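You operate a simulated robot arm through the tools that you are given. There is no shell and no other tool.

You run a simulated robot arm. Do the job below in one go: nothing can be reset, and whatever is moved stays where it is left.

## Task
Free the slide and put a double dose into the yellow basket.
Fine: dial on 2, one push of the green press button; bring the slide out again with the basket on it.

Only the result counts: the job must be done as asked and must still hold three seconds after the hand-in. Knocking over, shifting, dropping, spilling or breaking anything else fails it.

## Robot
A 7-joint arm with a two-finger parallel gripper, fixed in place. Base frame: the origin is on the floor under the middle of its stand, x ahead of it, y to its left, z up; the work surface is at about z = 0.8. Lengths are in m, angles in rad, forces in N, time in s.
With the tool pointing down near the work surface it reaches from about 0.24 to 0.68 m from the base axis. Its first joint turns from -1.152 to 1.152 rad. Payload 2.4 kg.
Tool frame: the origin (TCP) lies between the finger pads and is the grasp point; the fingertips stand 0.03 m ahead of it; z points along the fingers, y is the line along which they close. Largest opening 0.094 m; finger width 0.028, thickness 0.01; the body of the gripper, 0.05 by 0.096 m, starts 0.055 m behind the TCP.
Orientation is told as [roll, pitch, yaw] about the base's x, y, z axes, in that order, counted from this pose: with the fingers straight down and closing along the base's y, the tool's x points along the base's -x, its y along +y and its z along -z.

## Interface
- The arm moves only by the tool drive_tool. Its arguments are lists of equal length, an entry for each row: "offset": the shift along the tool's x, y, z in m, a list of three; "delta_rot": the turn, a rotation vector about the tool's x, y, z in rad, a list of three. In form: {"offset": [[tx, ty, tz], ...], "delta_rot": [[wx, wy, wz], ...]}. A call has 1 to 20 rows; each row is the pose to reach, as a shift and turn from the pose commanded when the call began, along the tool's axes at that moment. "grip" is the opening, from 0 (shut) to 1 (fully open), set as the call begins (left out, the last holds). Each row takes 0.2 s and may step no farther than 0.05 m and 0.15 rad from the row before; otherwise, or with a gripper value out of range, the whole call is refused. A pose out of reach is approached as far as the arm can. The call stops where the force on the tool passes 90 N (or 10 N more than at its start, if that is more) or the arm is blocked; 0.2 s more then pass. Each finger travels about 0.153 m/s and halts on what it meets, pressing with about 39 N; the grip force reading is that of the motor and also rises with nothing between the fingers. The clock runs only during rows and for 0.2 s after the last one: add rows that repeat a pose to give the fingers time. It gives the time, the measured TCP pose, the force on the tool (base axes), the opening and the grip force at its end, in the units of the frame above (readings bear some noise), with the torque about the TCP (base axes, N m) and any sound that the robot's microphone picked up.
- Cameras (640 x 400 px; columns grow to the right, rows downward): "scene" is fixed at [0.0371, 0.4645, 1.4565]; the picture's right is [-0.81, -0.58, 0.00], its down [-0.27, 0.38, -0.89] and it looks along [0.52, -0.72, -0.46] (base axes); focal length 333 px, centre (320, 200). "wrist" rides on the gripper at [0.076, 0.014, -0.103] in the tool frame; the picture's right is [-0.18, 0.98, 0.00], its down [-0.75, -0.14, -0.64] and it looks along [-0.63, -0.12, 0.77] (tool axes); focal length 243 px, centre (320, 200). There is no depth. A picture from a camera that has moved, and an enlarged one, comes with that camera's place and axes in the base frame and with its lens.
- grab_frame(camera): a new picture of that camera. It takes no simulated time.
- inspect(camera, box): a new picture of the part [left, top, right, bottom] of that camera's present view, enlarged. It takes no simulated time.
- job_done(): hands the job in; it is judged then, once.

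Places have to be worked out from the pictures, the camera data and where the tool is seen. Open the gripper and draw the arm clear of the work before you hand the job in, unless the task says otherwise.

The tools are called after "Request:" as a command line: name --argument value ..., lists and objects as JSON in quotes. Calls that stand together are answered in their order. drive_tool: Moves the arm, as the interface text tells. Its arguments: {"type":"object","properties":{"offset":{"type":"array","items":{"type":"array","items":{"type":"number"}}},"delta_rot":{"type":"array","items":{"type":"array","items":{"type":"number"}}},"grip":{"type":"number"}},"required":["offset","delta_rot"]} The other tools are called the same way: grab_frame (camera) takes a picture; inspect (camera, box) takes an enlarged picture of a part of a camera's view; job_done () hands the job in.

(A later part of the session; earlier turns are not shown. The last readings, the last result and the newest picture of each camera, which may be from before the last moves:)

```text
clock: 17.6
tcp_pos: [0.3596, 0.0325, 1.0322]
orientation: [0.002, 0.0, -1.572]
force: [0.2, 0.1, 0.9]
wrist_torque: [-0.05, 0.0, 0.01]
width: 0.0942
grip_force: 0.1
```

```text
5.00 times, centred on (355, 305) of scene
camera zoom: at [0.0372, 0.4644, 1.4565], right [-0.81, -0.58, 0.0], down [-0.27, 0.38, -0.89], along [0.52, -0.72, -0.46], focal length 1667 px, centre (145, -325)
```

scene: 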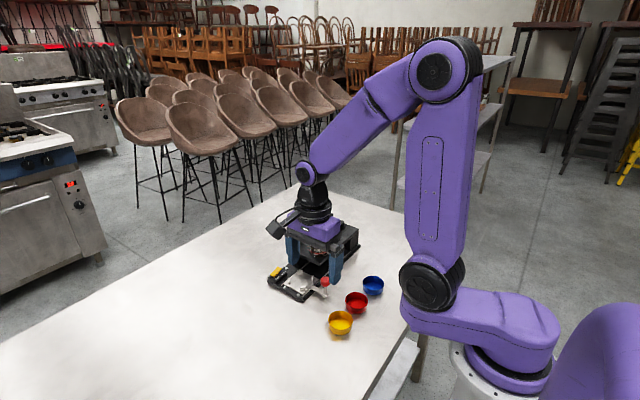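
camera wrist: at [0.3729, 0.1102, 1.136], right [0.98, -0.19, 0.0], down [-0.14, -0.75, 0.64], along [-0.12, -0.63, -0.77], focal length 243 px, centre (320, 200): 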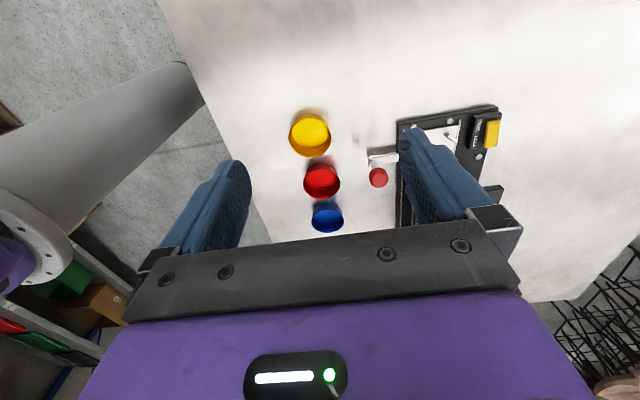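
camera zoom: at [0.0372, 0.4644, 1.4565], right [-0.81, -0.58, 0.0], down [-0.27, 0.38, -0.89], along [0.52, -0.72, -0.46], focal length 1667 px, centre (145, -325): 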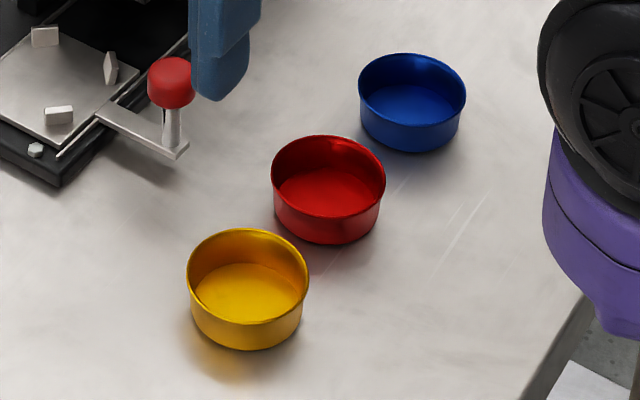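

The yellow basket's rim centre is at about (0.3328, −0.032, 0.831), outer diameter ≈0.0585; both cameras agree. Before grasping it I take a close look at the tray and its four pegs.

Request:
drive_tool --offset '[[-0.009, 0.033, 0.02], [-0.018, 0.066, 0.04], [-0.027, 0.099, 0.06], [-0.036, 0.132, 0.08], [-0.045, 0.165, 0.1]]' --delta_rot '[[0, 0, 0], [0, 0, 0], [0, 0, 0], [0, 0, 0], [0, 0, 0]]'

Request:
grab_frame --camera "wrist"

Request:
inspect --camera "wrist" --box '[230, 110, 390, 210]'

```text
clock: 18.8
tcp_pos: [0.523, -0.0125, 0.9322]
orientation: [0.0, 0.0, -1.57]
force: [-0.3, 0.7, 0.2]
wrist_torque: [0.0, 0.01, -0.02]
width: 0.0939
grip_force: 0.0
```

```text
taken
camera wrist: at [0.536, 0.0643, 1.0353], right [0.98, -0.18, 0.0], down [-0.14, -0.75, 0.64], along [-0.12, -0.63, -0.77], focal length 243 px, centre (320, 200)
```

wrist: 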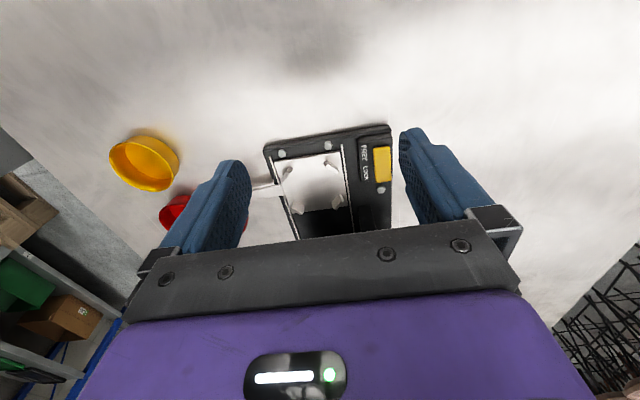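

```text
4.00 times, centred on (310, 160) of wrist
camera zoom: at [0.536, 0.0643, 1.0353], right [0.98, -0.18, 0.0], down [-0.14, -0.75, 0.64], along [-0.12, -0.63, -0.77], focal length 970 px, centre (360, 360)
```

zoom: 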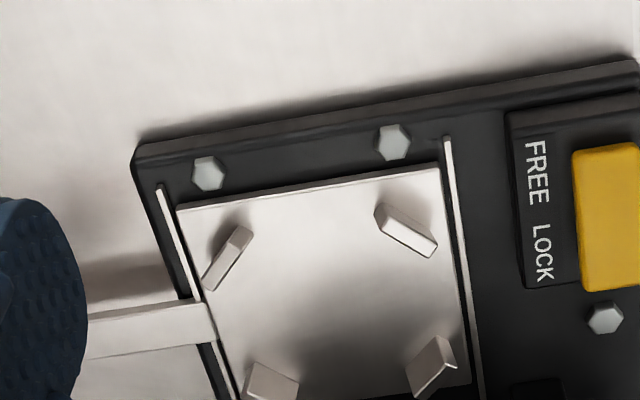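

I zoom in further on the tray pegs.

Request:
inspect --camera "wrist" --box '[265, 145, 355, 215]'

Request:
inspect --camera "scene" --box '[280, 262, 330, 302]'

```text
5.71 times, centred on (310, 180) of wrist
camera zoom: at [0.536, 0.0643, 1.0353], right [0.98, -0.18, 0.0], down [-0.14, -0.75, 0.64], along [-0.12, -0.63, -0.77], focal length 1386 px, centre (377, 314)
```

zoom: 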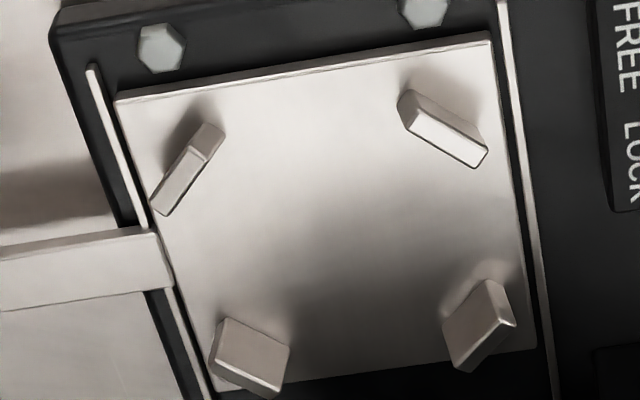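

```text
10.00 times, centred on (305, 282) of scene
camera zoom: at [0.0371, 0.4645, 1.4565], right [-0.81, -0.58, 0.0], down [-0.27, 0.38, -0.89], along [0.52, -0.72, -0.46], focal length 3334 px, centre (470, -620)
```

zoom: 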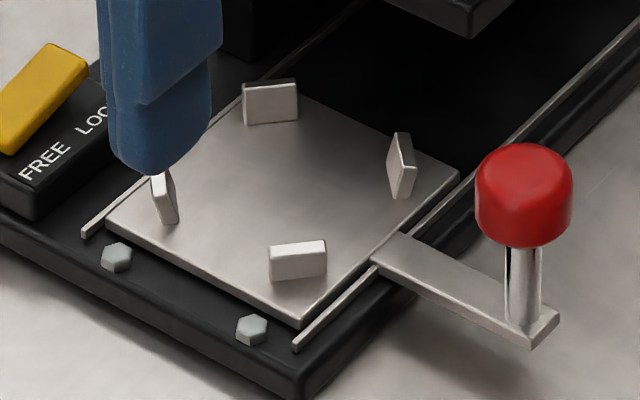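

Tray top is at z≈0.819, the peg circle centre ≈(0.500, −0.093) with inner radius ≈0.0306, pegs ≈9 mm high — axis-aligned fingers along x fit between them. Now I go above the yellow basket.

Request:
drive_tool --offset '[[-0.003, -0.038, 0], [-0.007, -0.076, 0], [-0.01, -0.114, 0], [-0.014, -0.152, 0], [-0.017, -0.19, 0.004], [-0.017, -0.19, 0.03], [-0.017, -0.19, 0.03]]' --delta_rot '[[0, 0, 0], [0, 0, 0], [0, 0, 0], [0, 0, 0], [0, 0, 0], [0, 0, 0], [0, 0, 0]]' --grip 1

Request:
grab_frame --camera "wrist"

Request:
inspect --camera "scene" --box '[300, 260, 390, 345]'

```text
clock: 20.4
tcp_pos: [0.3319, -0.0326, 0.9044]
orientation: [0.003, -0.001, -1.57]
force: [-0.1, -1.0, 0.1]
wrist_torque: [-0.02, -0.02, -0.03]
width: 0.0943
grip_force: 0.1
```

```text
taken
camera wrist: at [0.3456, 0.0453, 1.0066], right [0.98, -0.18, 0.0], down [-0.14, -0.75, 0.64], along [-0.12, -0.63, -0.77], focal length 243 px, centre (320, 200)
```

wrist: 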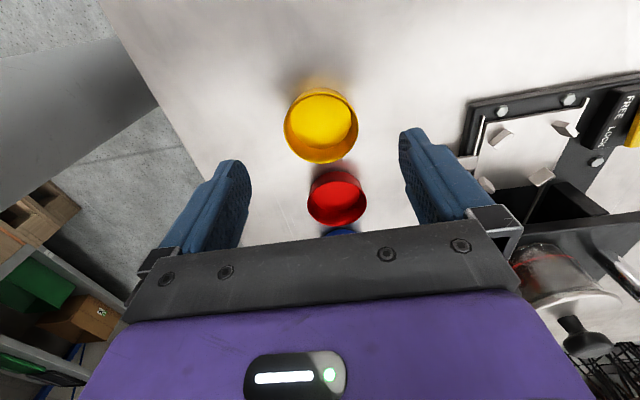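

```text
4.71 times, centred on (345, 302) of scene
camera zoom: at [0.0371, 0.4645, 1.4565], right [-0.81, -0.58, 0.0], down [-0.27, 0.38, -0.89], along [0.52, -0.72, -0.46], focal length 1569 px, centre (202, -282)
```

zoom: 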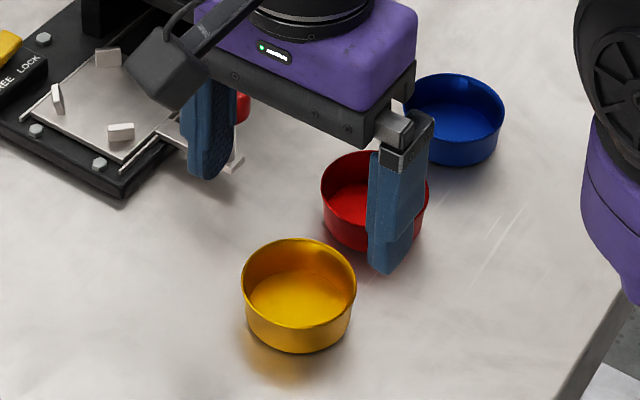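

I zoom on the yellow basket from this pose to check centring before descending.

Request:
inspect --camera "wrist" --box '[270, 75, 370, 170]'

```text
4.21 times, centred on (320, 122) of wrist
camera zoom: at [0.3456, 0.0453, 1.0066], right [0.98, -0.18, 0.0], down [-0.14, -0.75, 0.64], along [-0.12, -0.63, -0.77], focal length 1022 px, centre (320, 526)
```

zoom: 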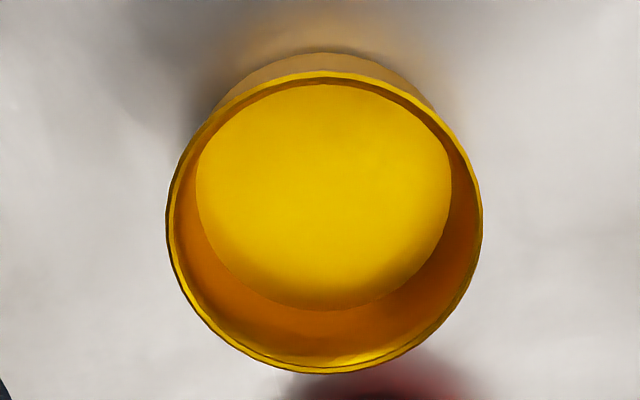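

The basket is centred within about 1 mm of the TCP. I descend so the tips are ~8 mm above the table.

Request:
drive_tool --offset '[[0, 0.0008, 0.025], [0, 0.0008, 0.05], [0, 0.0008, 0.062], [0, 0.0008, 0.066]]' --delta_rot '[[0, 0, 0], [0, 0, 0], [0, 0, 0], [0, 0, 0]]' --grip 1

Request:
inspect --camera "scene" --box '[300, 260, 390, 345]'

Request:
grab_frame --camera "wrist"

```text
clock: 21.4
tcp_pos: [0.3345, -0.0301, 0.835]
orientation: [0.002, 0.0, -1.571]
force: [0.3, -0.3, 0.2]
wrist_torque: [0.0, -0.03, -0.03]
width: 0.0939
grip_force: 0.2
```

```text
4.71 times, centred on (345, 302) of scene
camera zoom: at [0.0371, 0.4645, 1.4565], right [-0.81, -0.58, 0.0], down [-0.27, 0.38, -0.89], along [0.52, -0.72, -0.46], focal length 1569 px, centre (202, -282)
```

zoom: 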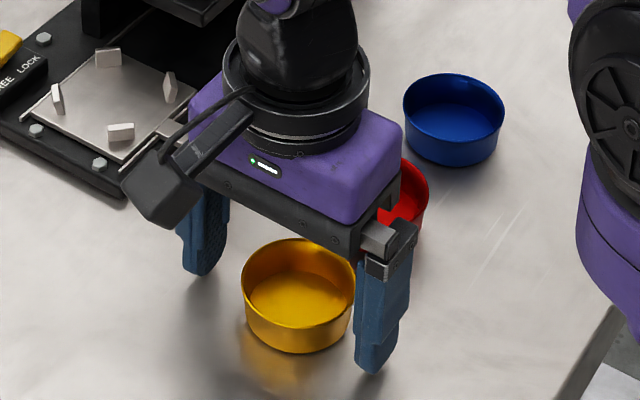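

```text
taken
camera wrist: at [0.3483, 0.0467, 0.9384], right [0.98, -0.18, 0.0], down [-0.14, -0.75, 0.64], along [-0.12, -0.63, -0.77], focal length 243 px, centre (320, 200)
```

wrist: 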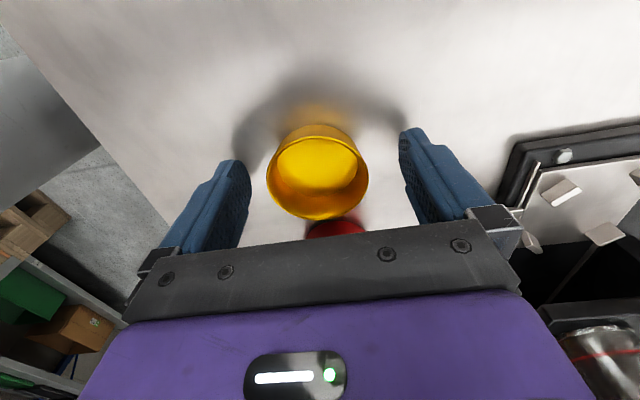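

Small −y correction of 1.5 mm, then I close on the basket.

Request:
drive_tool --offset '[[-0.0015, 0, -0.001], [-0.0015, 0, -0.001]]' --delta_rot '[[0, 0, 0], [0, 0, 0]]' --grip 1

Request:
drive_tool --offset '[[0, 0, 0], [0, 0, 0], [0, 0, 0]]' --delta_rot '[[0, 0, 0], [0, 0, 0], [0, 0, 0]]' --grip 0.4

Request:
grab_frame --camera "wrist"

```text
clock: 22.0
tcp_pos: [0.3353, -0.0315, 0.8373]
orientation: [0.003, 0.001, -1.572]
force: [0.3, -0.3, 0.0]
wrist_torque: [0.01, 0.03, 0.04]
width: 0.0941
grip_force: 0.0
```

```text
clock: 22.8
tcp_pos: [0.3337, -0.032, 0.8374]
orientation: [0.002, 0.0, -1.57]
force: [-0.8, 0.8, 1.4]
wrist_torque: [-0.01, 0.01, -0.02]
width: 0.058
grip_force: 39.0
```

```text
taken
camera wrist: at [0.3479, 0.0449, 0.9394], right [0.98, -0.18, 0.0], down [-0.14, -0.75, 0.64], along [-0.12, -0.63, -0.77], focal length 243 px, centre (320, 200)
```

wrist: 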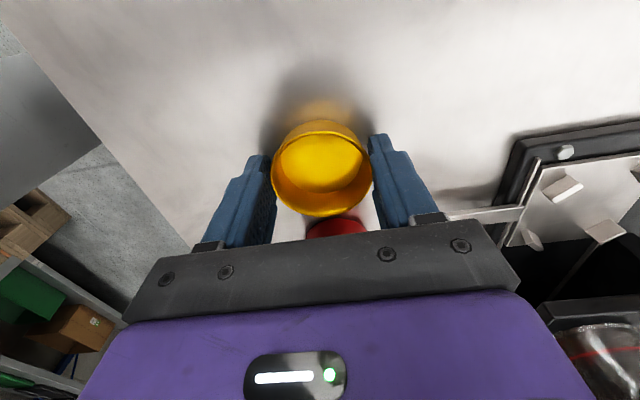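

Basket held (width 0.058). I lift it straight up and check it stays in the grip.

Request:
drive_tool --offset '[[0, 0, -0.02], [0, 0, -0.05], [0, 0, -0.08], [0, 0, -0.112]]' --delta_rot '[[0, 0, 0], [0, 0, 0], [0, 0, 0], [0, 0, 0]]'

Request:
grab_frame --camera "wrist"

Request:
inspect --camera "scene" --box '[270, 230, 390, 330]'

```text
clock: 23.8
tcp_pos: [0.3338, -0.0311, 0.9523]
orientation: [0.0, 0.0, -1.571]
force: [-0.4, -0.2, 0.1]
wrist_torque: [0.02, -0.01, -0.01]
width: 0.0585
grip_force: 39.1
```

```text
taken
camera wrist: at [0.3468, 0.0452, 1.0526], right [0.98, -0.18, 0.0], down [-0.14, -0.75, 0.64], along [-0.12, -0.63, -0.77], focal length 243 px, centre (320, 200)
```

wrist: 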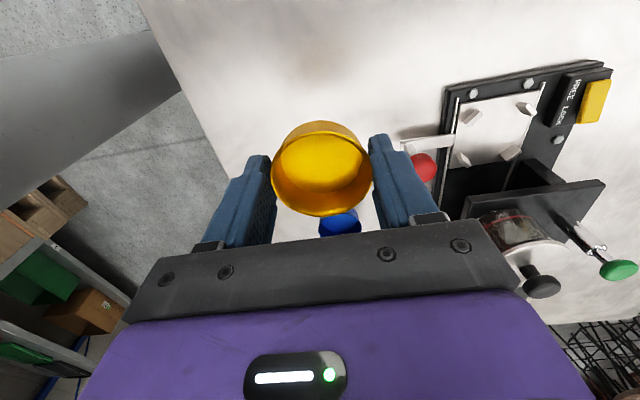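

```text
4.00 times, centred on (330, 280) of scene
camera zoom: at [0.0372, 0.4644, 1.4565], right [-0.81, -0.58, 0.0], down [-0.27, 0.38, -0.89], along [0.52, -0.72, -0.46], focal length 1334 px, centre (280, -120)
```

zoom: 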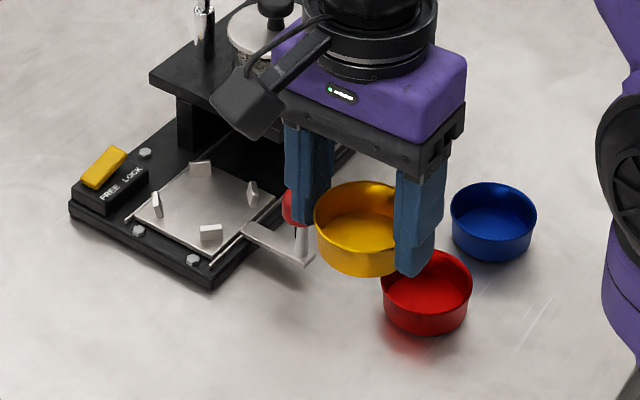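

The basket is securely held. I zoom on it to determine its offset from the TCP.

Request:
inspect --camera "wrist" --box '[250, 110, 400, 220]'

Request:
inspect --camera "wrist" --box '[430, 60, 630, 185]'

```text
3.64 times, centred on (325, 165) of wrist
camera zoom: at [0.3468, 0.0452, 1.0526], right [0.98, -0.18, 0.0], down [-0.14, -0.75, 0.64], along [-0.12, -0.63, -0.77], focal length 882 px, centre (302, 327)
```

zoom: 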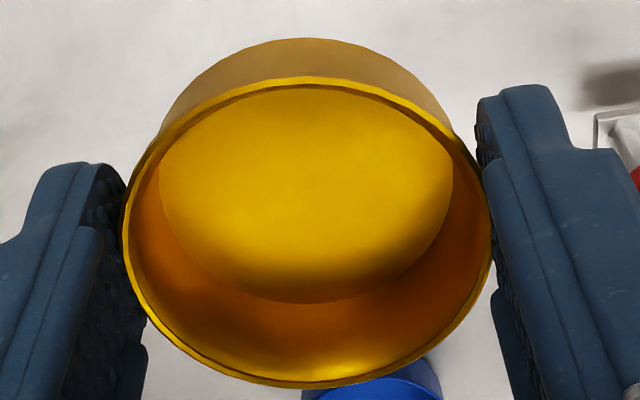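

```text
3.20 times, centred on (530, 122) of wrist
camera zoom: at [0.3468, 0.0452, 1.0526], right [0.98, -0.18, 0.0], down [-0.14, -0.75, 0.64], along [-0.12, -0.63, -0.77], focal length 776 px, centre (-352, 448)
```

zoom: 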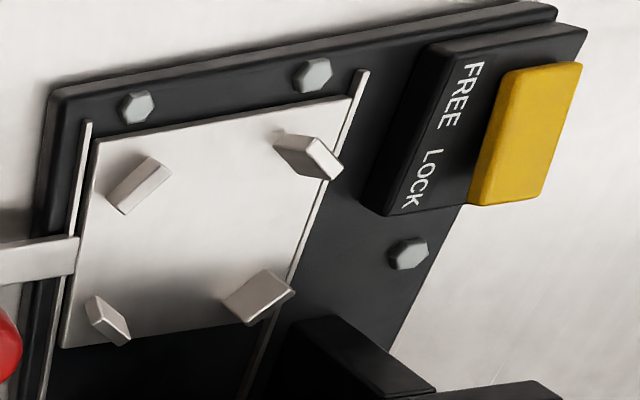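

Basket centre coincides with the TCP within ~1 mm. I carry it over to above the tray at this height (clear of the red knob).

Request:
drive_tool --offset '[[-0.0122, 0.0333, 0], [-0.0244, 0.0666, 0], [-0.0367, 0.0999, 0], [-0.0489, 0.1332, 0], [-0.0611, 0.1665, 0], [-0.0611, 0.1665, 0.03], [-0.0611, 0.1665, 0.04], [-0.0611, 0.1665, 0.04]]' --delta_rot '[[0, 0, 0], [0, 0, 0], [0, 0, 0], [0, 0, 0], [0, 0, 0], [0, 0, 0], [0, 0, 0], [0, 0, 0]]'

Request:
grab_frame --camera "wrist"

Request:
inspect --camera "scene" --box '[265, 225, 345, 305]'

Request:
inspect --camera "wrist" --box '[230, 60, 400, 220]'

```text
clock: 25.6
tcp_pos: [0.5003, -0.095, 0.9104]
orientation: [0.001, 0.0, -1.571]
force: [-0.7, -0.7, -0.2]
wrist_torque: [0.02, -0.01, -0.01]
width: 0.0582
grip_force: 39.1
```

```text
taken
camera wrist: at [0.5143, -0.0171, 1.0126], right [0.98, -0.18, 0.0], down [-0.14, -0.75, 0.64], along [-0.12, -0.63, -0.77], focal length 243 px, centre (320, 200)
```

wrist: 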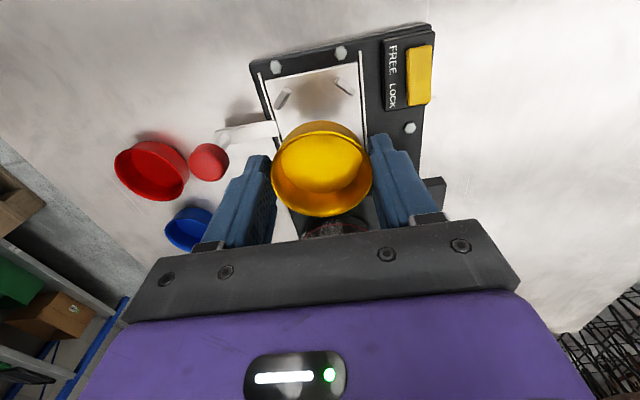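

```text
5.00 times, centred on (305, 265) of scene
camera zoom: at [0.0372, 0.4644, 1.4565], right [-0.81, -0.58, 0.0], down [-0.27, 0.38, -0.89], along [0.52, -0.72, -0.46], focal length 1667 px, centre (395, -125)
```

zoom: 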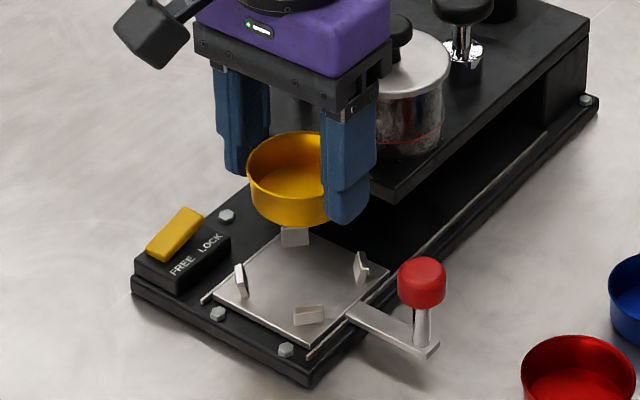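

```text
2.50 times, centred on (315, 140) of wrist
camera zoom: at [0.5143, -0.0171, 1.0126], right [0.98, -0.18, 0.0], down [-0.14, -0.75, 0.64], along [-0.12, -0.63, -0.77], focal length 606 px, centre (332, 350)
```

zoom: 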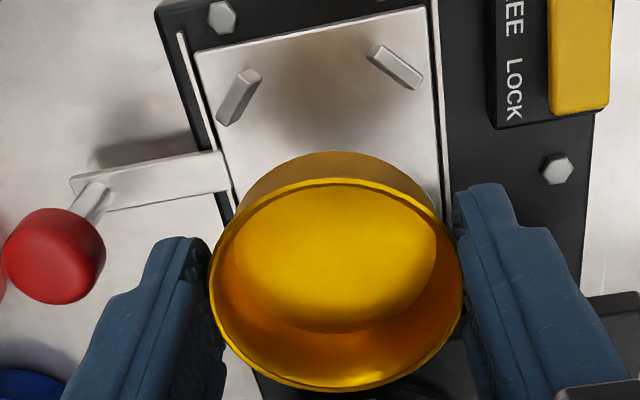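

The basket is above the tray, aligned within ~1 mm by this view. I lower it until its bottom is just above the peg tops, with a −0.8 mm x correction, and look again.

Request:
drive_tool --offset '[[0.0004, -0.0008, 0.015], [0.0004, -0.0008, 0.028], [0.0004, -0.0008, 0.036], [0.0004, -0.0008, 0.036]]' --delta_rot '[[0, 0, 0], [0, 0, 0], [0, 0, 0], [0, 0, 0]]'

Request:
inspect --camera "scene" --box '[275, 240, 335, 300]'

Request:
inspect --camera "wrist" --box '[240, 80, 400, 220]'

```text
clock: 26.6
tcp_pos: [0.4992, -0.0938, 0.8752]
orientation: [0.002, 0.0, -1.571]
force: [1.1, -0.2, -0.5]
wrist_torque: [0.01, 0.01, 0.0]
width: 0.0581
grip_force: 38.6
```

```text
6.67 times, centred on (305, 270) of scene
camera zoom: at [0.0371, 0.4645, 1.4565], right [-0.81, -0.58, 0.0], down [-0.27, 0.38, -0.89], along [0.52, -0.72, -0.46], focal length 2223 px, centre (420, -267)
```

zoom: 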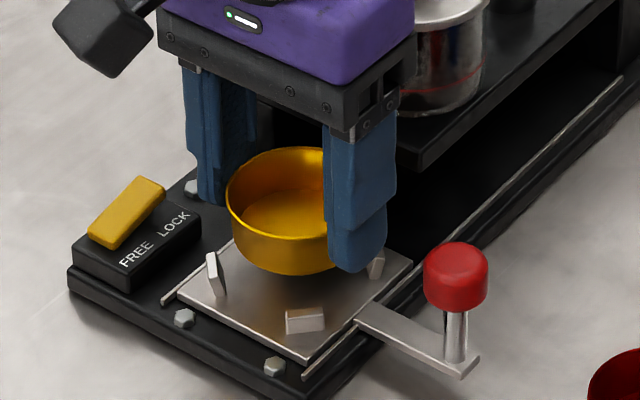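

```text
2.86 times, centred on (320, 150) of wrist
camera zoom: at [0.5134, -0.0164, 0.9759], right [0.98, -0.18, 0.0], down [-0.14, -0.75, 0.64], along [-0.12, -0.63, -0.77], focal length 693 px, centre (320, 343)
```

zoom: 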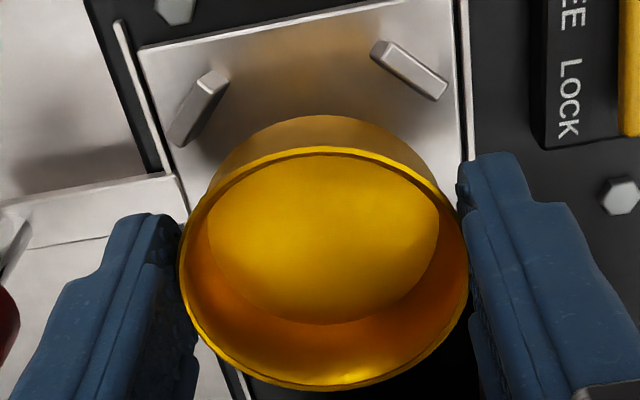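

Re-fitting the rim as a circle gives the held basket's centre at ≈(0.4998, −0.0953), matching the peg centre ≈(0.4995, −0.095). I lower it slowly between the pegs, watching the force.

Request:
drive_tool --offset '[[0, -0.0003, 0.003], [0, -0.0003, 0.006], [0, -0.0003, 0.009], [0, -0.0003, 0.011], [0, -0.0003, 0.011]]' --delta_rot '[[0, 0, 0], [0, 0, 0], [0, 0, 0], [0, 0, 0], [0, 0, 0]]'

Request:
inspect --camera "scene" --box '[285, 250, 335, 300]'

Request:
inspect --camera "wrist" --box '[240, 80, 400, 220]'

```text
clock: 27.8
tcp_pos: [0.4982, -0.0943, 0.863]
orientation: [0.002, 0.0, -1.572]
force: [0.9, -0.3, 0.5]
wrist_torque: [0.01, 0.0, 0.01]
width: 0.0584
grip_force: 38.8
```

```text
8.00 times, centred on (310, 275) of scene
camera zoom: at [0.0371, 0.4645, 1.4565], right [-0.81, -0.58, 0.0], down [-0.27, 0.38, -0.89], along [0.52, -0.72, -0.46], focal length 2667 px, centre (400, -400)
```

zoom: 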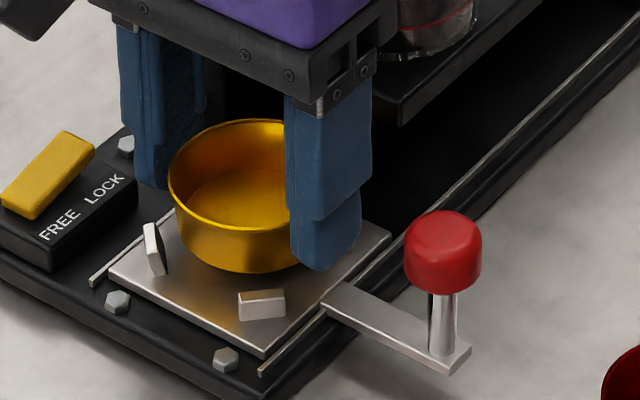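

```text
2.86 times, centred on (320, 150) of wrist
camera zoom: at [0.5132, -0.0163, 0.9659], right [0.98, -0.18, 0.0], down [-0.14, -0.75, 0.64], along [-0.12, -0.63, -0.77], focal length 693 px, centre (320, 343)
```

zoom: 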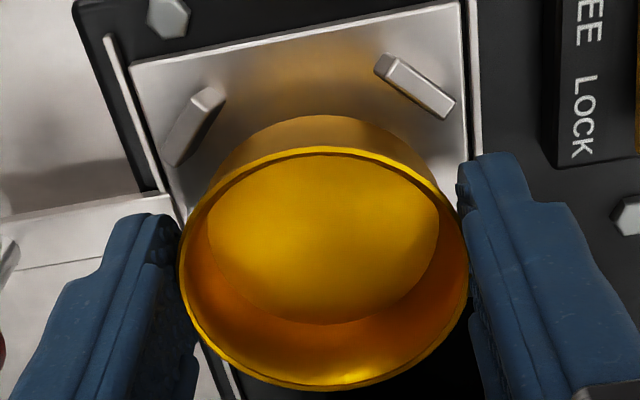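

Both views now indicate the basket bottom is at z≈0.8345 and the tips slightly lower, still ~16 mm above the tray, with centre and pegs aligned within 0.5 mm. I keep lowering in small steps.

Request:
drive_tool --offset '[[0, 0, 0.004], [0, 0, 0.008], [0, 0, 0.011], [0, 0, 0.013], [0, 0, 0.0145], [0, 0, 0.0145]]' --delta_rot '[[0, 0, 0], [0, 0, 0], [0, 0, 0], [0, 0, 0], [0, 0, 0], [0, 0, 0]]'

Request:
inspect --camera "scene" --box '[285, 250, 335, 300]'

Request:
inspect --camera "wrist" --box '[240, 80, 400, 220]'

```text
clock: 29.2
tcp_pos: [0.5008, -0.0935, 0.8496]
orientation: [0.005, 0.0, -1.572]
force: [-4.6, -1.2, 33.4]
wrist_torque: [-0.17, 0.08, -0.07]
width: 0.058
grip_force: 39.2
```

```text
8.00 times, centred on (310, 275) of scene
camera zoom: at [0.0365, 0.4645, 1.4565], right [-0.81, -0.58, 0.0], down [-0.27, 0.38, -0.89], along [0.52, -0.72, -0.46], focal length 2667 px, centre (400, -400)
```

zoom: 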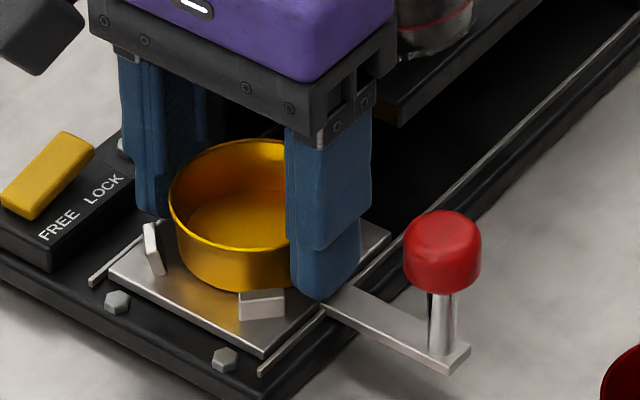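

```text
2.86 times, centred on (320, 150) of wrist
camera zoom: at [0.5129, -0.0164, 0.9529], right [0.98, -0.18, 0.01], down [-0.15, -0.75, 0.64], along [-0.11, -0.63, -0.77], focal length 693 px, centre (320, 343)
```

zoom: 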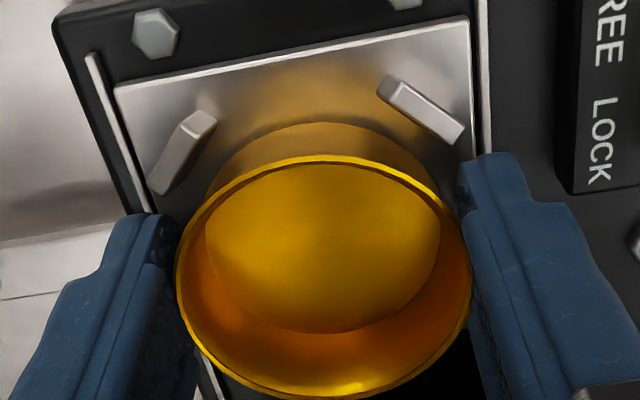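

Contact: the basket bottom has met the tray (33 N, basket slid up slightly in the grip) and it sits between the pegs. I relieve the pressure by 1.5 mm and then open the fingers a little.

Request:
drive_tool --offset '[[0, 0, -0.0015], [0, 0, -0.0015]]' --delta_rot '[[0, 0, 0], [0, 0, 0]]'

Request:
drive_tool --offset '[[0, 0, 0], [0, 0, 0], [0, 0, 0]]' --delta_rot '[[0, 0, 0], [0, 0, 0], [0, 0, 0]]' --grip 0.74

Request:
inspect --camera "scene" --box '[285, 250, 335, 300]'

Request:
inspect --camera "wrist" --box '[240, 80, 400, 220]'

```text
clock: 29.8
tcp_pos: [0.4997, -0.0933, 0.8495]
orientation: [0.003, 0.001, -1.571]
force: [3.5, -1.8, 11.8]
wrist_torque: [-0.11, -0.24, -0.01]
width: 0.0587
grip_force: 38.6
```

```text
clock: 30.6
tcp_pos: [0.4981, -0.0938, 0.8502]
orientation: [0.0, 0.0, -1.571]
force: [-0.2, 0.0, 1.0]
wrist_torque: [-0.01, 0.03, 0.02]
width: 0.0695
grip_force: 0.1
```

```text
8.00 times, centred on (310, 275) of scene
camera zoom: at [0.0371, 0.4645, 1.4565], right [-0.81, -0.58, 0.0], down [-0.27, 0.38, -0.89], along [0.52, -0.72, -0.46], focal length 2667 px, centre (400, -400)
```

zoom: 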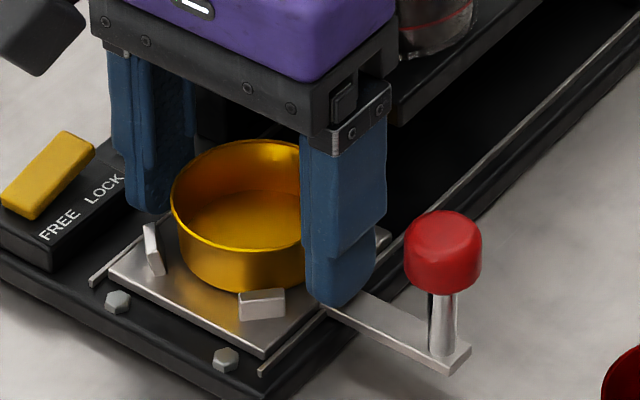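

```text
2.86 times, centred on (320, 150) of wrist
camera zoom: at [0.5126, -0.0162, 0.953], right [0.98, -0.18, 0.0], down [-0.14, -0.75, 0.64], along [-0.12, -0.63, -0.77], focal length 693 px, centre (320, 343)
```

zoom: 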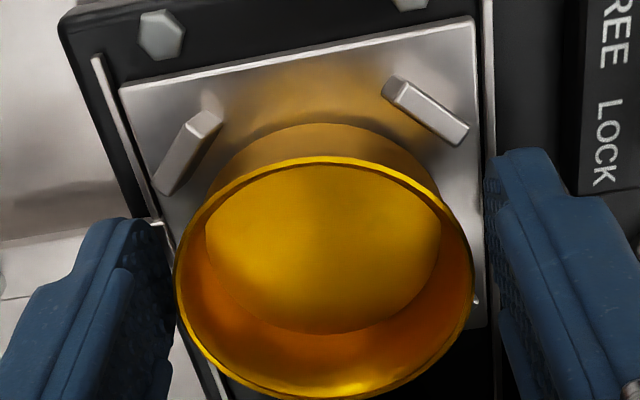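

The basket stands upright between the pegs and is released. I lift straight up.

Request:
drive_tool --offset '[[0, 0.0005, -0.01], [0, 0.0005, -0.03], [0, 0.0005, -0.06], [0, 0, -0.1], [0, 0, -0.125]]' --delta_rot '[[0, 0, 0], [0, 0, 0], [0, 0, 0], [0, 0, 0], [0, 0, 0]]' --grip 0.74

Request:
grab_frame --camera "wrist"

Request:
inspect --camera "scene" --box '[270, 230, 350, 300]'

```text
clock: 31.8
tcp_pos: [0.4998, -0.0921, 0.9769]
orientation: [0.0, -0.001, -1.571]
force: [-0.1, 0.1, -0.5]
wrist_torque: [0.01, -0.03, 0.01]
width: 0.0697
grip_force: 0.1
```

```text
taken
camera wrist: at [0.5126, -0.0143, 1.08], right [0.98, -0.18, 0.0], down [-0.14, -0.75, 0.64], along [-0.12, -0.63, -0.77], focal length 243 px, centre (320, 200)
```

wrist: 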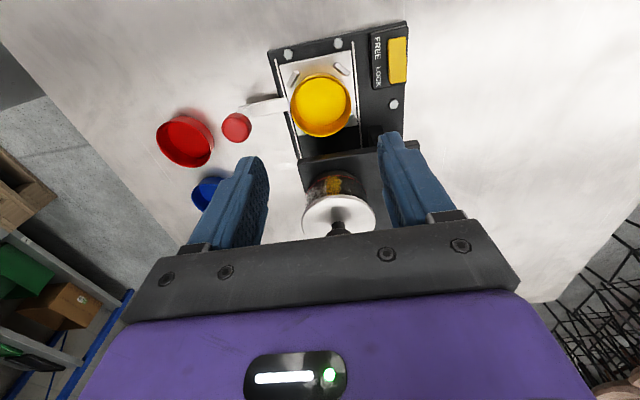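

```text
5.71 times, centred on (310, 265) of scene
camera zoom: at [0.0371, 0.4645, 1.4565], right [-0.81, -0.58, 0.0], down [-0.27, 0.38, -0.89], along [0.52, -0.72, -0.46], focal length 1905 px, centre (377, -171)
```

zoom: 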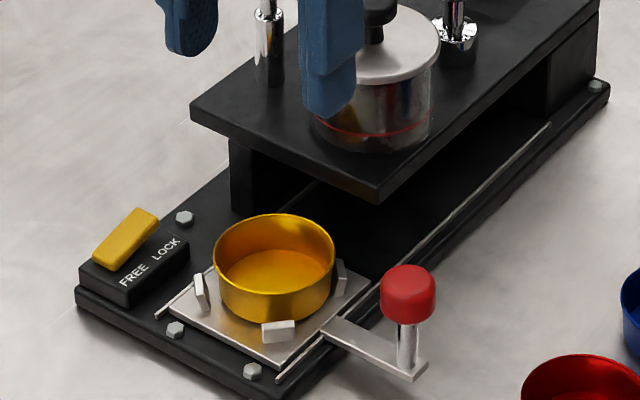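

The basket sits level within the four pegs. I now zoom on the red handle knob to locate it precisely.

Request:
inspect --camera "wrist" --box '[210, 85, 300, 155]'

Request:
inspect --camera "scene" --box '[305, 260, 345, 300]'

```text
5.71 times, centred on (255, 120) of wrist
camera zoom: at [0.5126, -0.0143, 1.08], right [0.98, -0.18, 0.0], down [-0.14, -0.75, 0.64], along [-0.12, -0.63, -0.77], focal length 1386 px, centre (691, 657)
```

zoom: 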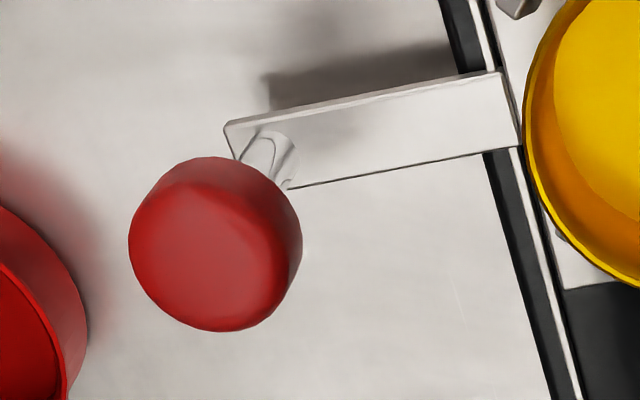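

```text
10.00 times, centred on (325, 280) of scene
camera zoom: at [0.0371, 0.4645, 1.4565], right [-0.81, -0.58, 0.0], down [-0.27, 0.38, -0.89], along [0.52, -0.72, -0.46], focal length 3334 px, centre (270, -600)
```

zoom: 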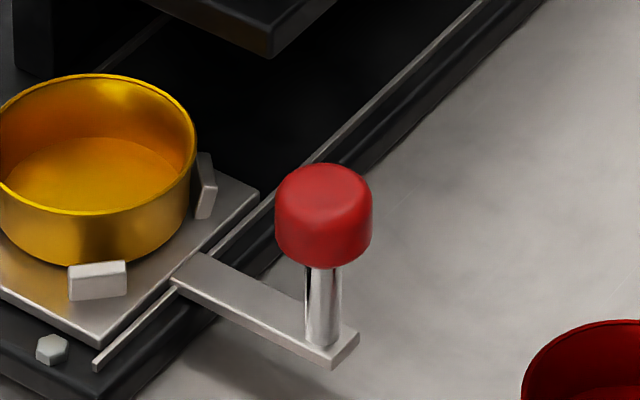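

The red knob is centred near (0.417, −0.093), top z≈0.866, diameter ≈0.025. I turn the tool back to yaw 0 while moving above the knob, opening to 6 cm.

Request:
drive_tool --offset '[[0, -0.0075, 0], [0, -0.015, 0], [0, -0.0225, 0], [0, -0.03, 0], [0, -0.0375, 0], [0, -0.045, 0], [0, -0.0525, 0], [0, -0.06, 0], [-0.0013, -0.0675, 0], [-0.0013, -0.075, 0], [-0.0013, -0.0822, 0], [-0.0013, -0.0822, 0]]' --delta_rot '[[0, 0, -0.1428], [0, 0, -0.2856], [0, 0, -0.4284], [0, 0, -0.5712], [0, 0, -0.714], [0, 0, -0.8568], [0, 0, -0.9996], [0, 0, -1.1424], [0, 0, -1.2852], [0, 0, -1.428], [0, 0, -1.5708], [0, 0, -1.5708]]' --grip 0.64

Request:
grab_frame --camera "wrist"

Request:
inspect --camera "scene" --box '[270, 220, 370, 310]'

```text
clock: 34.4
tcp_pos: [0.4171, -0.0961, 0.9742]
orientation: [-0.001, -0.002, 0.002]
force: [0.4, 0.0, -0.4]
wrist_torque: [0.02, 0.01, -0.01]
width: 0.0599
grip_force: 0.0
```

```text
taken
camera wrist: at [0.3396, -0.0804, 1.0768], right [0.18, 0.98, 0.0], down [0.75, -0.14, 0.64], along [0.63, -0.12, -0.77], focal length 243 px, centre (320, 200)
```

wrist: 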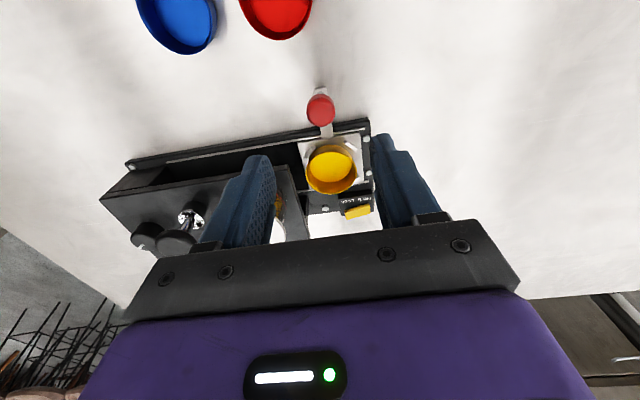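

```text
4.44 times, centred on (320, 265) of scene
camera zoom: at [0.0371, 0.4645, 1.4565], right [-0.81, -0.58, 0.0], down [-0.27, 0.38, -0.89], along [0.52, -0.72, -0.46], focal length 1482 px, centre (320, -89)
```

zoom: 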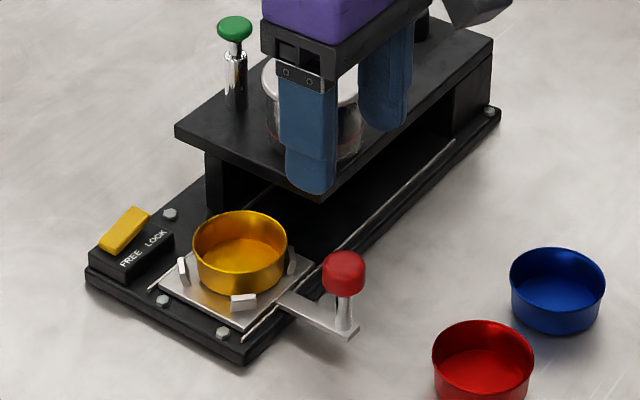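

I check the knob's position from this view.

Request:
inspect --camera "wrist" --box '[280, 80, 370, 150]'

```text
5.71 times, centred on (325, 115) of wrist
camera zoom: at [0.3396, -0.0804, 1.0768], right [0.18, 0.98, 0.0], down [0.75, -0.14, 0.64], along [0.63, -0.12, -0.77], focal length 1386 px, centre (291, 686)
```

zoom: 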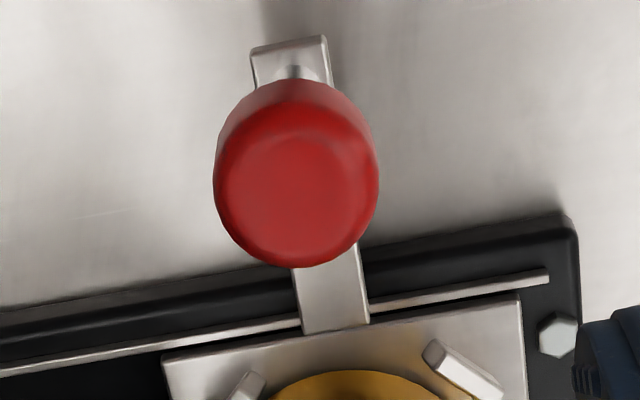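

Knob centre is ≈(0.4163, −0.0938). I descend around it with a small +y correction.

Request:
drive_tool --offset '[[0, 0.0018, 0.035], [0, 0.0018, 0.07], [0, 0.0018, 0.095], [0, 0.0018, 0.109], [0, 0.0018, 0.1125], [0, 0.0018, 0.1125]]' --delta_rot '[[0, 0, 0], [0, 0, 0], [0, 0, 0], [0, 0, 0], [0, 0, 0], [0, 0, 0]]' --grip 0.64

Request:
inspect --camera "wrist" --box '[240, 100, 400, 210]'

Request:
inspect --camera "scene" --box '[280, 235, 360, 305]'

```text
clock: 35.8
tcp_pos: [0.4183, -0.0935, 0.864]
orientation: [0.001, -0.001, 0.0]
force: [0.7, 0.5, -0.2]
wrist_torque: [0.0, -0.01, -0.02]
width: 0.0602
grip_force: 0.0
```

```text
3.64 times, centred on (320, 155) of wrist
camera zoom: at [0.341, -0.0771, 0.9644], right [0.18, 0.98, 0.0], down [0.75, -0.14, 0.64], along [0.63, -0.12, -0.77], focal length 882 px, centre (320, 364)
```

zoom: 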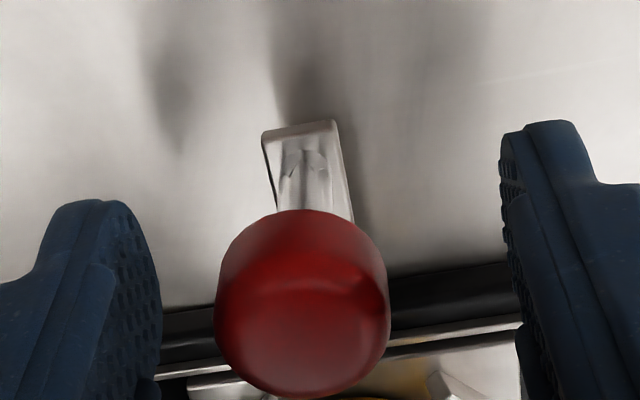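

```text
5.71 times, centred on (320, 270) of scene
camera zoom: at [0.0371, 0.4645, 1.4565], right [-0.81, -0.58, 0.0], down [-0.27, 0.38, -0.89], along [0.52, -0.72, -0.46], focal length 1905 px, centre (320, -200)
```

zoom: 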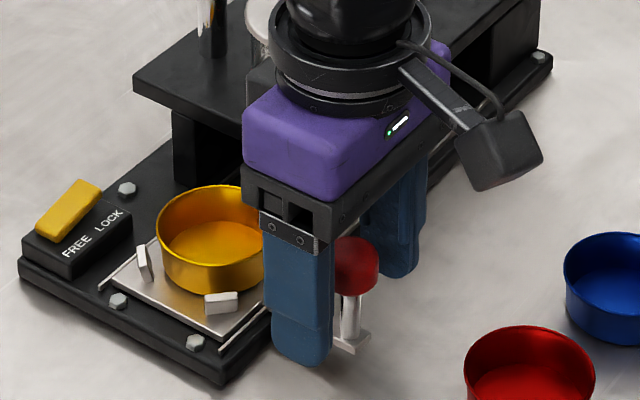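

The knob is between the pads. I close on it.

Request:
drive_tool --offset '[[0, 0, 0], [0, 0, 0], [0, 0, 0]]' --delta_rot '[[0, 0, 0], [0, 0, 0], [0, 0, 0]]' --grip 0

Request:
inspect --camera "wrist" --box '[240, 100, 400, 210]'

```text
clock: 36.6
tcp_pos: [0.4186, -0.0942, 0.8619]
orientation: [0.0, -0.005, -0.004]
force: [-2.0, -29.2, -8.7]
wrist_torque: [-0.25, -0.25, -0.07]
width: 0.0253
grip_force: 44.7
```

```text
3.64 times, centred on (320, 155) of wrist
camera zoom: at [0.3409, -0.0793, 0.9643], right [0.19, 0.98, 0.0], down [0.75, -0.15, 0.64], along [0.63, -0.12, -0.76], focal length 882 px, centre (320, 364)
```

zoom: 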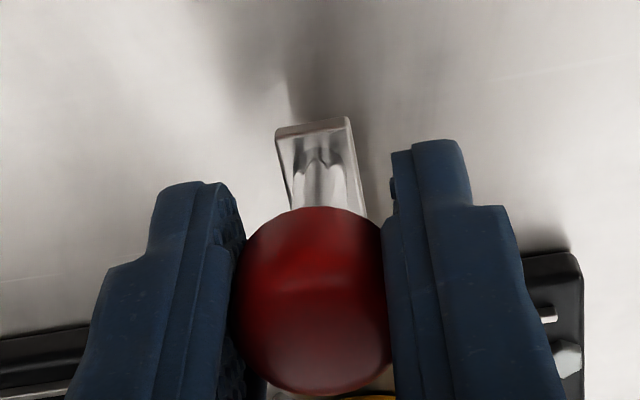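

Gripped; the −29 N in y shows the slide is at its outer stop and my TCP is ~2 mm off in +y. I now push the slide in along −y slowly.

Request:
drive_tool --offset '[[0, -0.006, 0], [0, -0.014, 0], [0, -0.022, 0], [0, -0.03, 0], [0, -0.038, 0], [0, -0.046, 0], [0, -0.054, 0], [0, -0.062, 0]]' --delta_rot '[[0, 0, 0], [0, 0, 0], [0, 0, 0], [0, 0, 0], [0, 0, 0], [0, 0, 0], [0, 0, 0], [0, 0, 0]]'

Request:
grab_frame --camera "wrist"

Request:
inspect --camera "scene" --box '[270, 220, 370, 310]'

```text
clock: 38.4
tcp_pos: [0.4179, -0.1552, 0.8613]
orientation: [0.0, -0.002, -0.001]
force: [14.4, -1.2, -16.0]
wrist_torque: [-0.07, -0.25, 0.14]
width: 0.0258
grip_force: 45.1
```

```text
taken
camera wrist: at [0.3407, -0.1398, 0.9643], right [0.18, 0.98, 0.0], down [0.75, -0.14, 0.64], along [0.63, -0.12, -0.76], focal length 243 px, centre (320, 200)
```

wrist: 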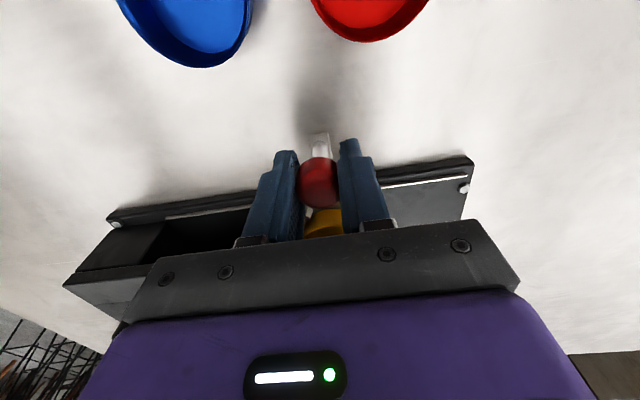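

```text
4.44 times, centred on (320, 265) of scene
camera zoom: at [0.0377, 0.4644, 1.4566], right [-0.81, -0.58, 0.0], down [-0.27, 0.38, -0.89], along [0.52, -0.72, -0.46], focal length 1482 px, centre (320, -89)
```

zoom: 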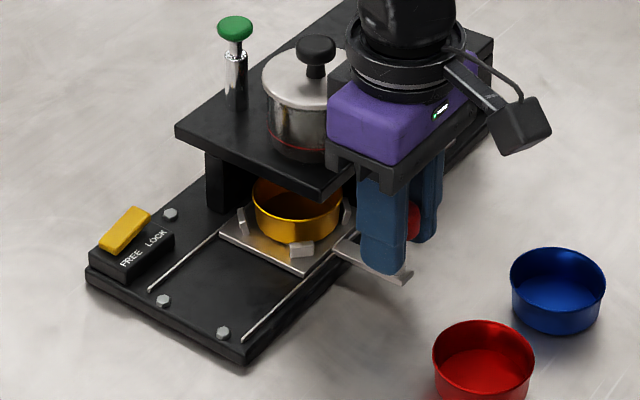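

The slide moves freely with the basket under the platform edge; a small +x drift suggests the rail is tilted slightly, so I follow it while continuing toward the inner stop.

Request:
drive_tool --offset '[[-0.001, -0.006, 0], [-0.0013, -0.012, 0], [-0.0015, -0.017, 0], [-0.0016, -0.021, 0]]' --delta_rot '[[0, 0, 0], [0, 0, 0], [0, 0, 0], [0, 0, 0]]'

Request:
inspect --camera "scene" --box '[270, 220, 370, 310]'

```text
clock: 39.4
tcp_pos: [0.4186, -0.1755, 0.8618]
orientation: [0.001, 0.0, -0.001]
force: [5.3, -0.6, -20.5]
wrist_torque: [-0.04, -0.02, -0.05]
width: 0.0254
grip_force: 44.6
```

```text
4.44 times, centred on (320, 265) of scene
camera zoom: at [0.0376, 0.4643, 1.4566], right [-0.81, -0.58, 0.0], down [-0.27, 0.38, -0.89], along [0.52, -0.72, -0.46], focal length 1482 px, centre (320, -89)
```

zoom: 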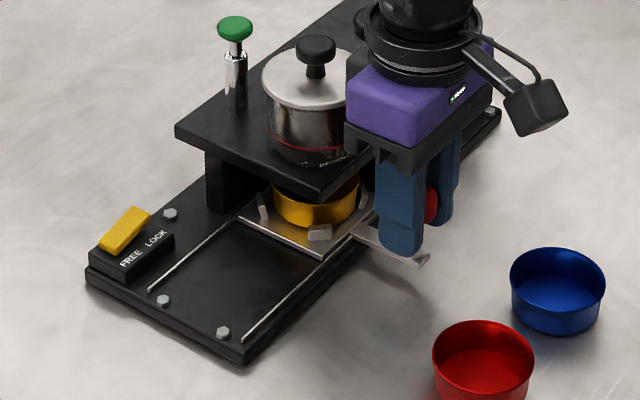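

No stop yet; the basket is mostly under the platform. I continue inward in small steps.

Request:
drive_tool --offset '[[-0.0002, -0.005, 0.0005], [-0.0004, -0.01, 0.0005], [-0.0005, -0.015, 0.001], [-0.0006, -0.02, 0.001]]' --delta_rot '[[0, 0, 0], [0, 0, 0], [0, 0, 0], [0, 0, 0]]'

Request:
inspect --camera "scene" --box '[270, 220, 370, 310]'

```text
clock: 40.4
tcp_pos: [0.4178, -0.1964, 0.8634]
orientation: [0.002, 0.002, 0.0]
force: [-5.6, 0.5, 1.7]
wrist_torque: [0.0, 0.84, 0.02]
width: 0.0254
grip_force: 45.6
```

```text
4.44 times, centred on (320, 265) of scene
camera zoom: at [0.037, 0.4645, 1.4565], right [-0.81, -0.58, 0.0], down [-0.27, 0.38, -0.89], along [0.52, -0.72, -0.46], focal length 1482 px, centre (320, -89)
```

zoom: 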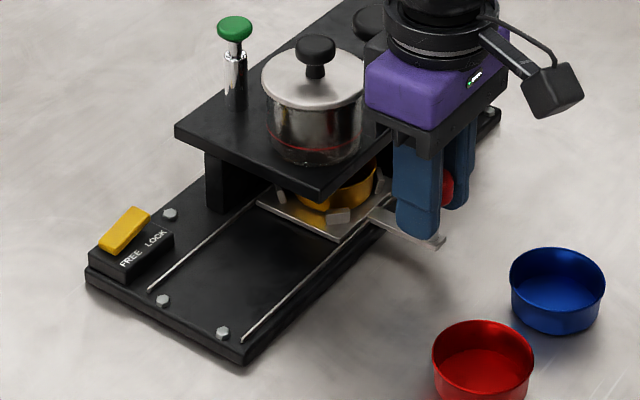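

The slide has travelled ~0.10 m without meeting a stop, and the basket seems to be already ~2 cm past the pot's centre. I look closely under the platform before going further.

Request:
inspect --camera "scene" --box '[305, 240, 365, 285]'

Request:
grab_frame --camera "wrist"

Request:
inspect --camera "wrist" --box '[80, 140, 480, 290]'

```text
8.89 times, centred on (335, 262) of scene
camera zoom: at [0.037, 0.4645, 1.4565], right [-0.81, -0.58, 0.0], down [-0.27, 0.38, -0.89], along [0.52, -0.72, -0.46], focal length 2964 px, centre (187, -356)
```

zoom: 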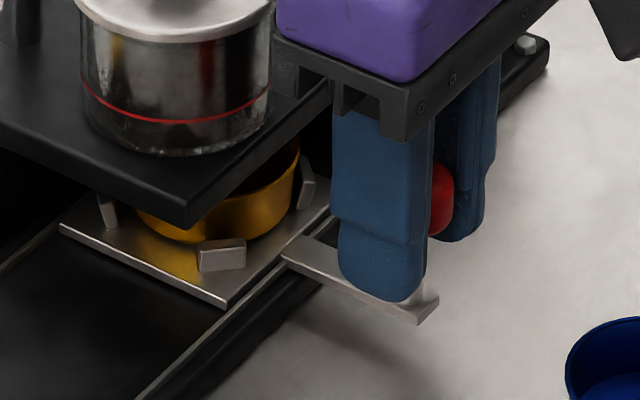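

```text
taken
camera wrist: at [0.3412, -0.1806, 0.9649], right [0.18, 0.98, 0.0], down [0.75, -0.14, 0.64], along [0.63, -0.12, -0.77], focal length 243 px, centre (320, 200)
```

wrist: 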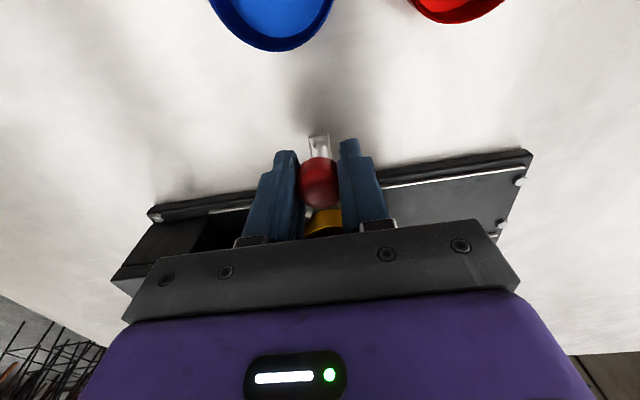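

```text
1.60 times, centred on (280, 215) of wrist
camera zoom: at [0.3412, -0.1806, 0.9649], right [0.18, 0.98, 0.0], down [0.75, -0.14, 0.64], along [0.63, -0.12, -0.77], focal length 388 px, centre (384, 176)
```

zoom: 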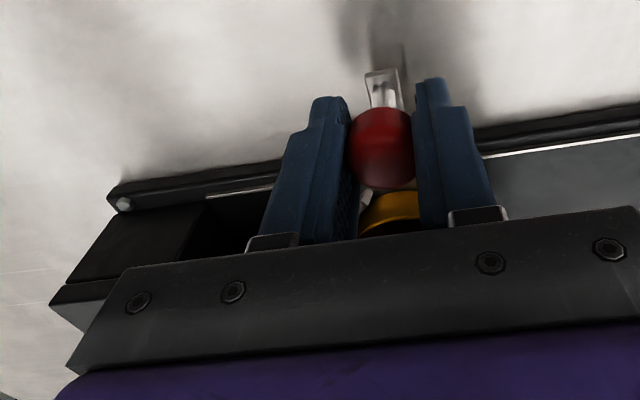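

The view alone doesn't reveal the outlet; the end stop should define the dosing place. I continue pushing in gently to find the inner stop by force.

Request:
drive_tool --offset '[[0.0002, -0.004, 0], [0.0002, -0.008, 0], [0.0002, -0.012, 0]]' --delta_rot '[[0, 0, 0], [0, 0, 0], [0, 0, 0]]'

```text
clock: 41.2
tcp_pos: [0.4187, -0.2081, 0.8626]
orientation: [0.001, 0.001, -0.002]
force: [-19.4, 0.4, 33.2]
wrist_torque: [-0.05, 0.27, 0.08]
width: 0.0257
grip_force: 44.8
```

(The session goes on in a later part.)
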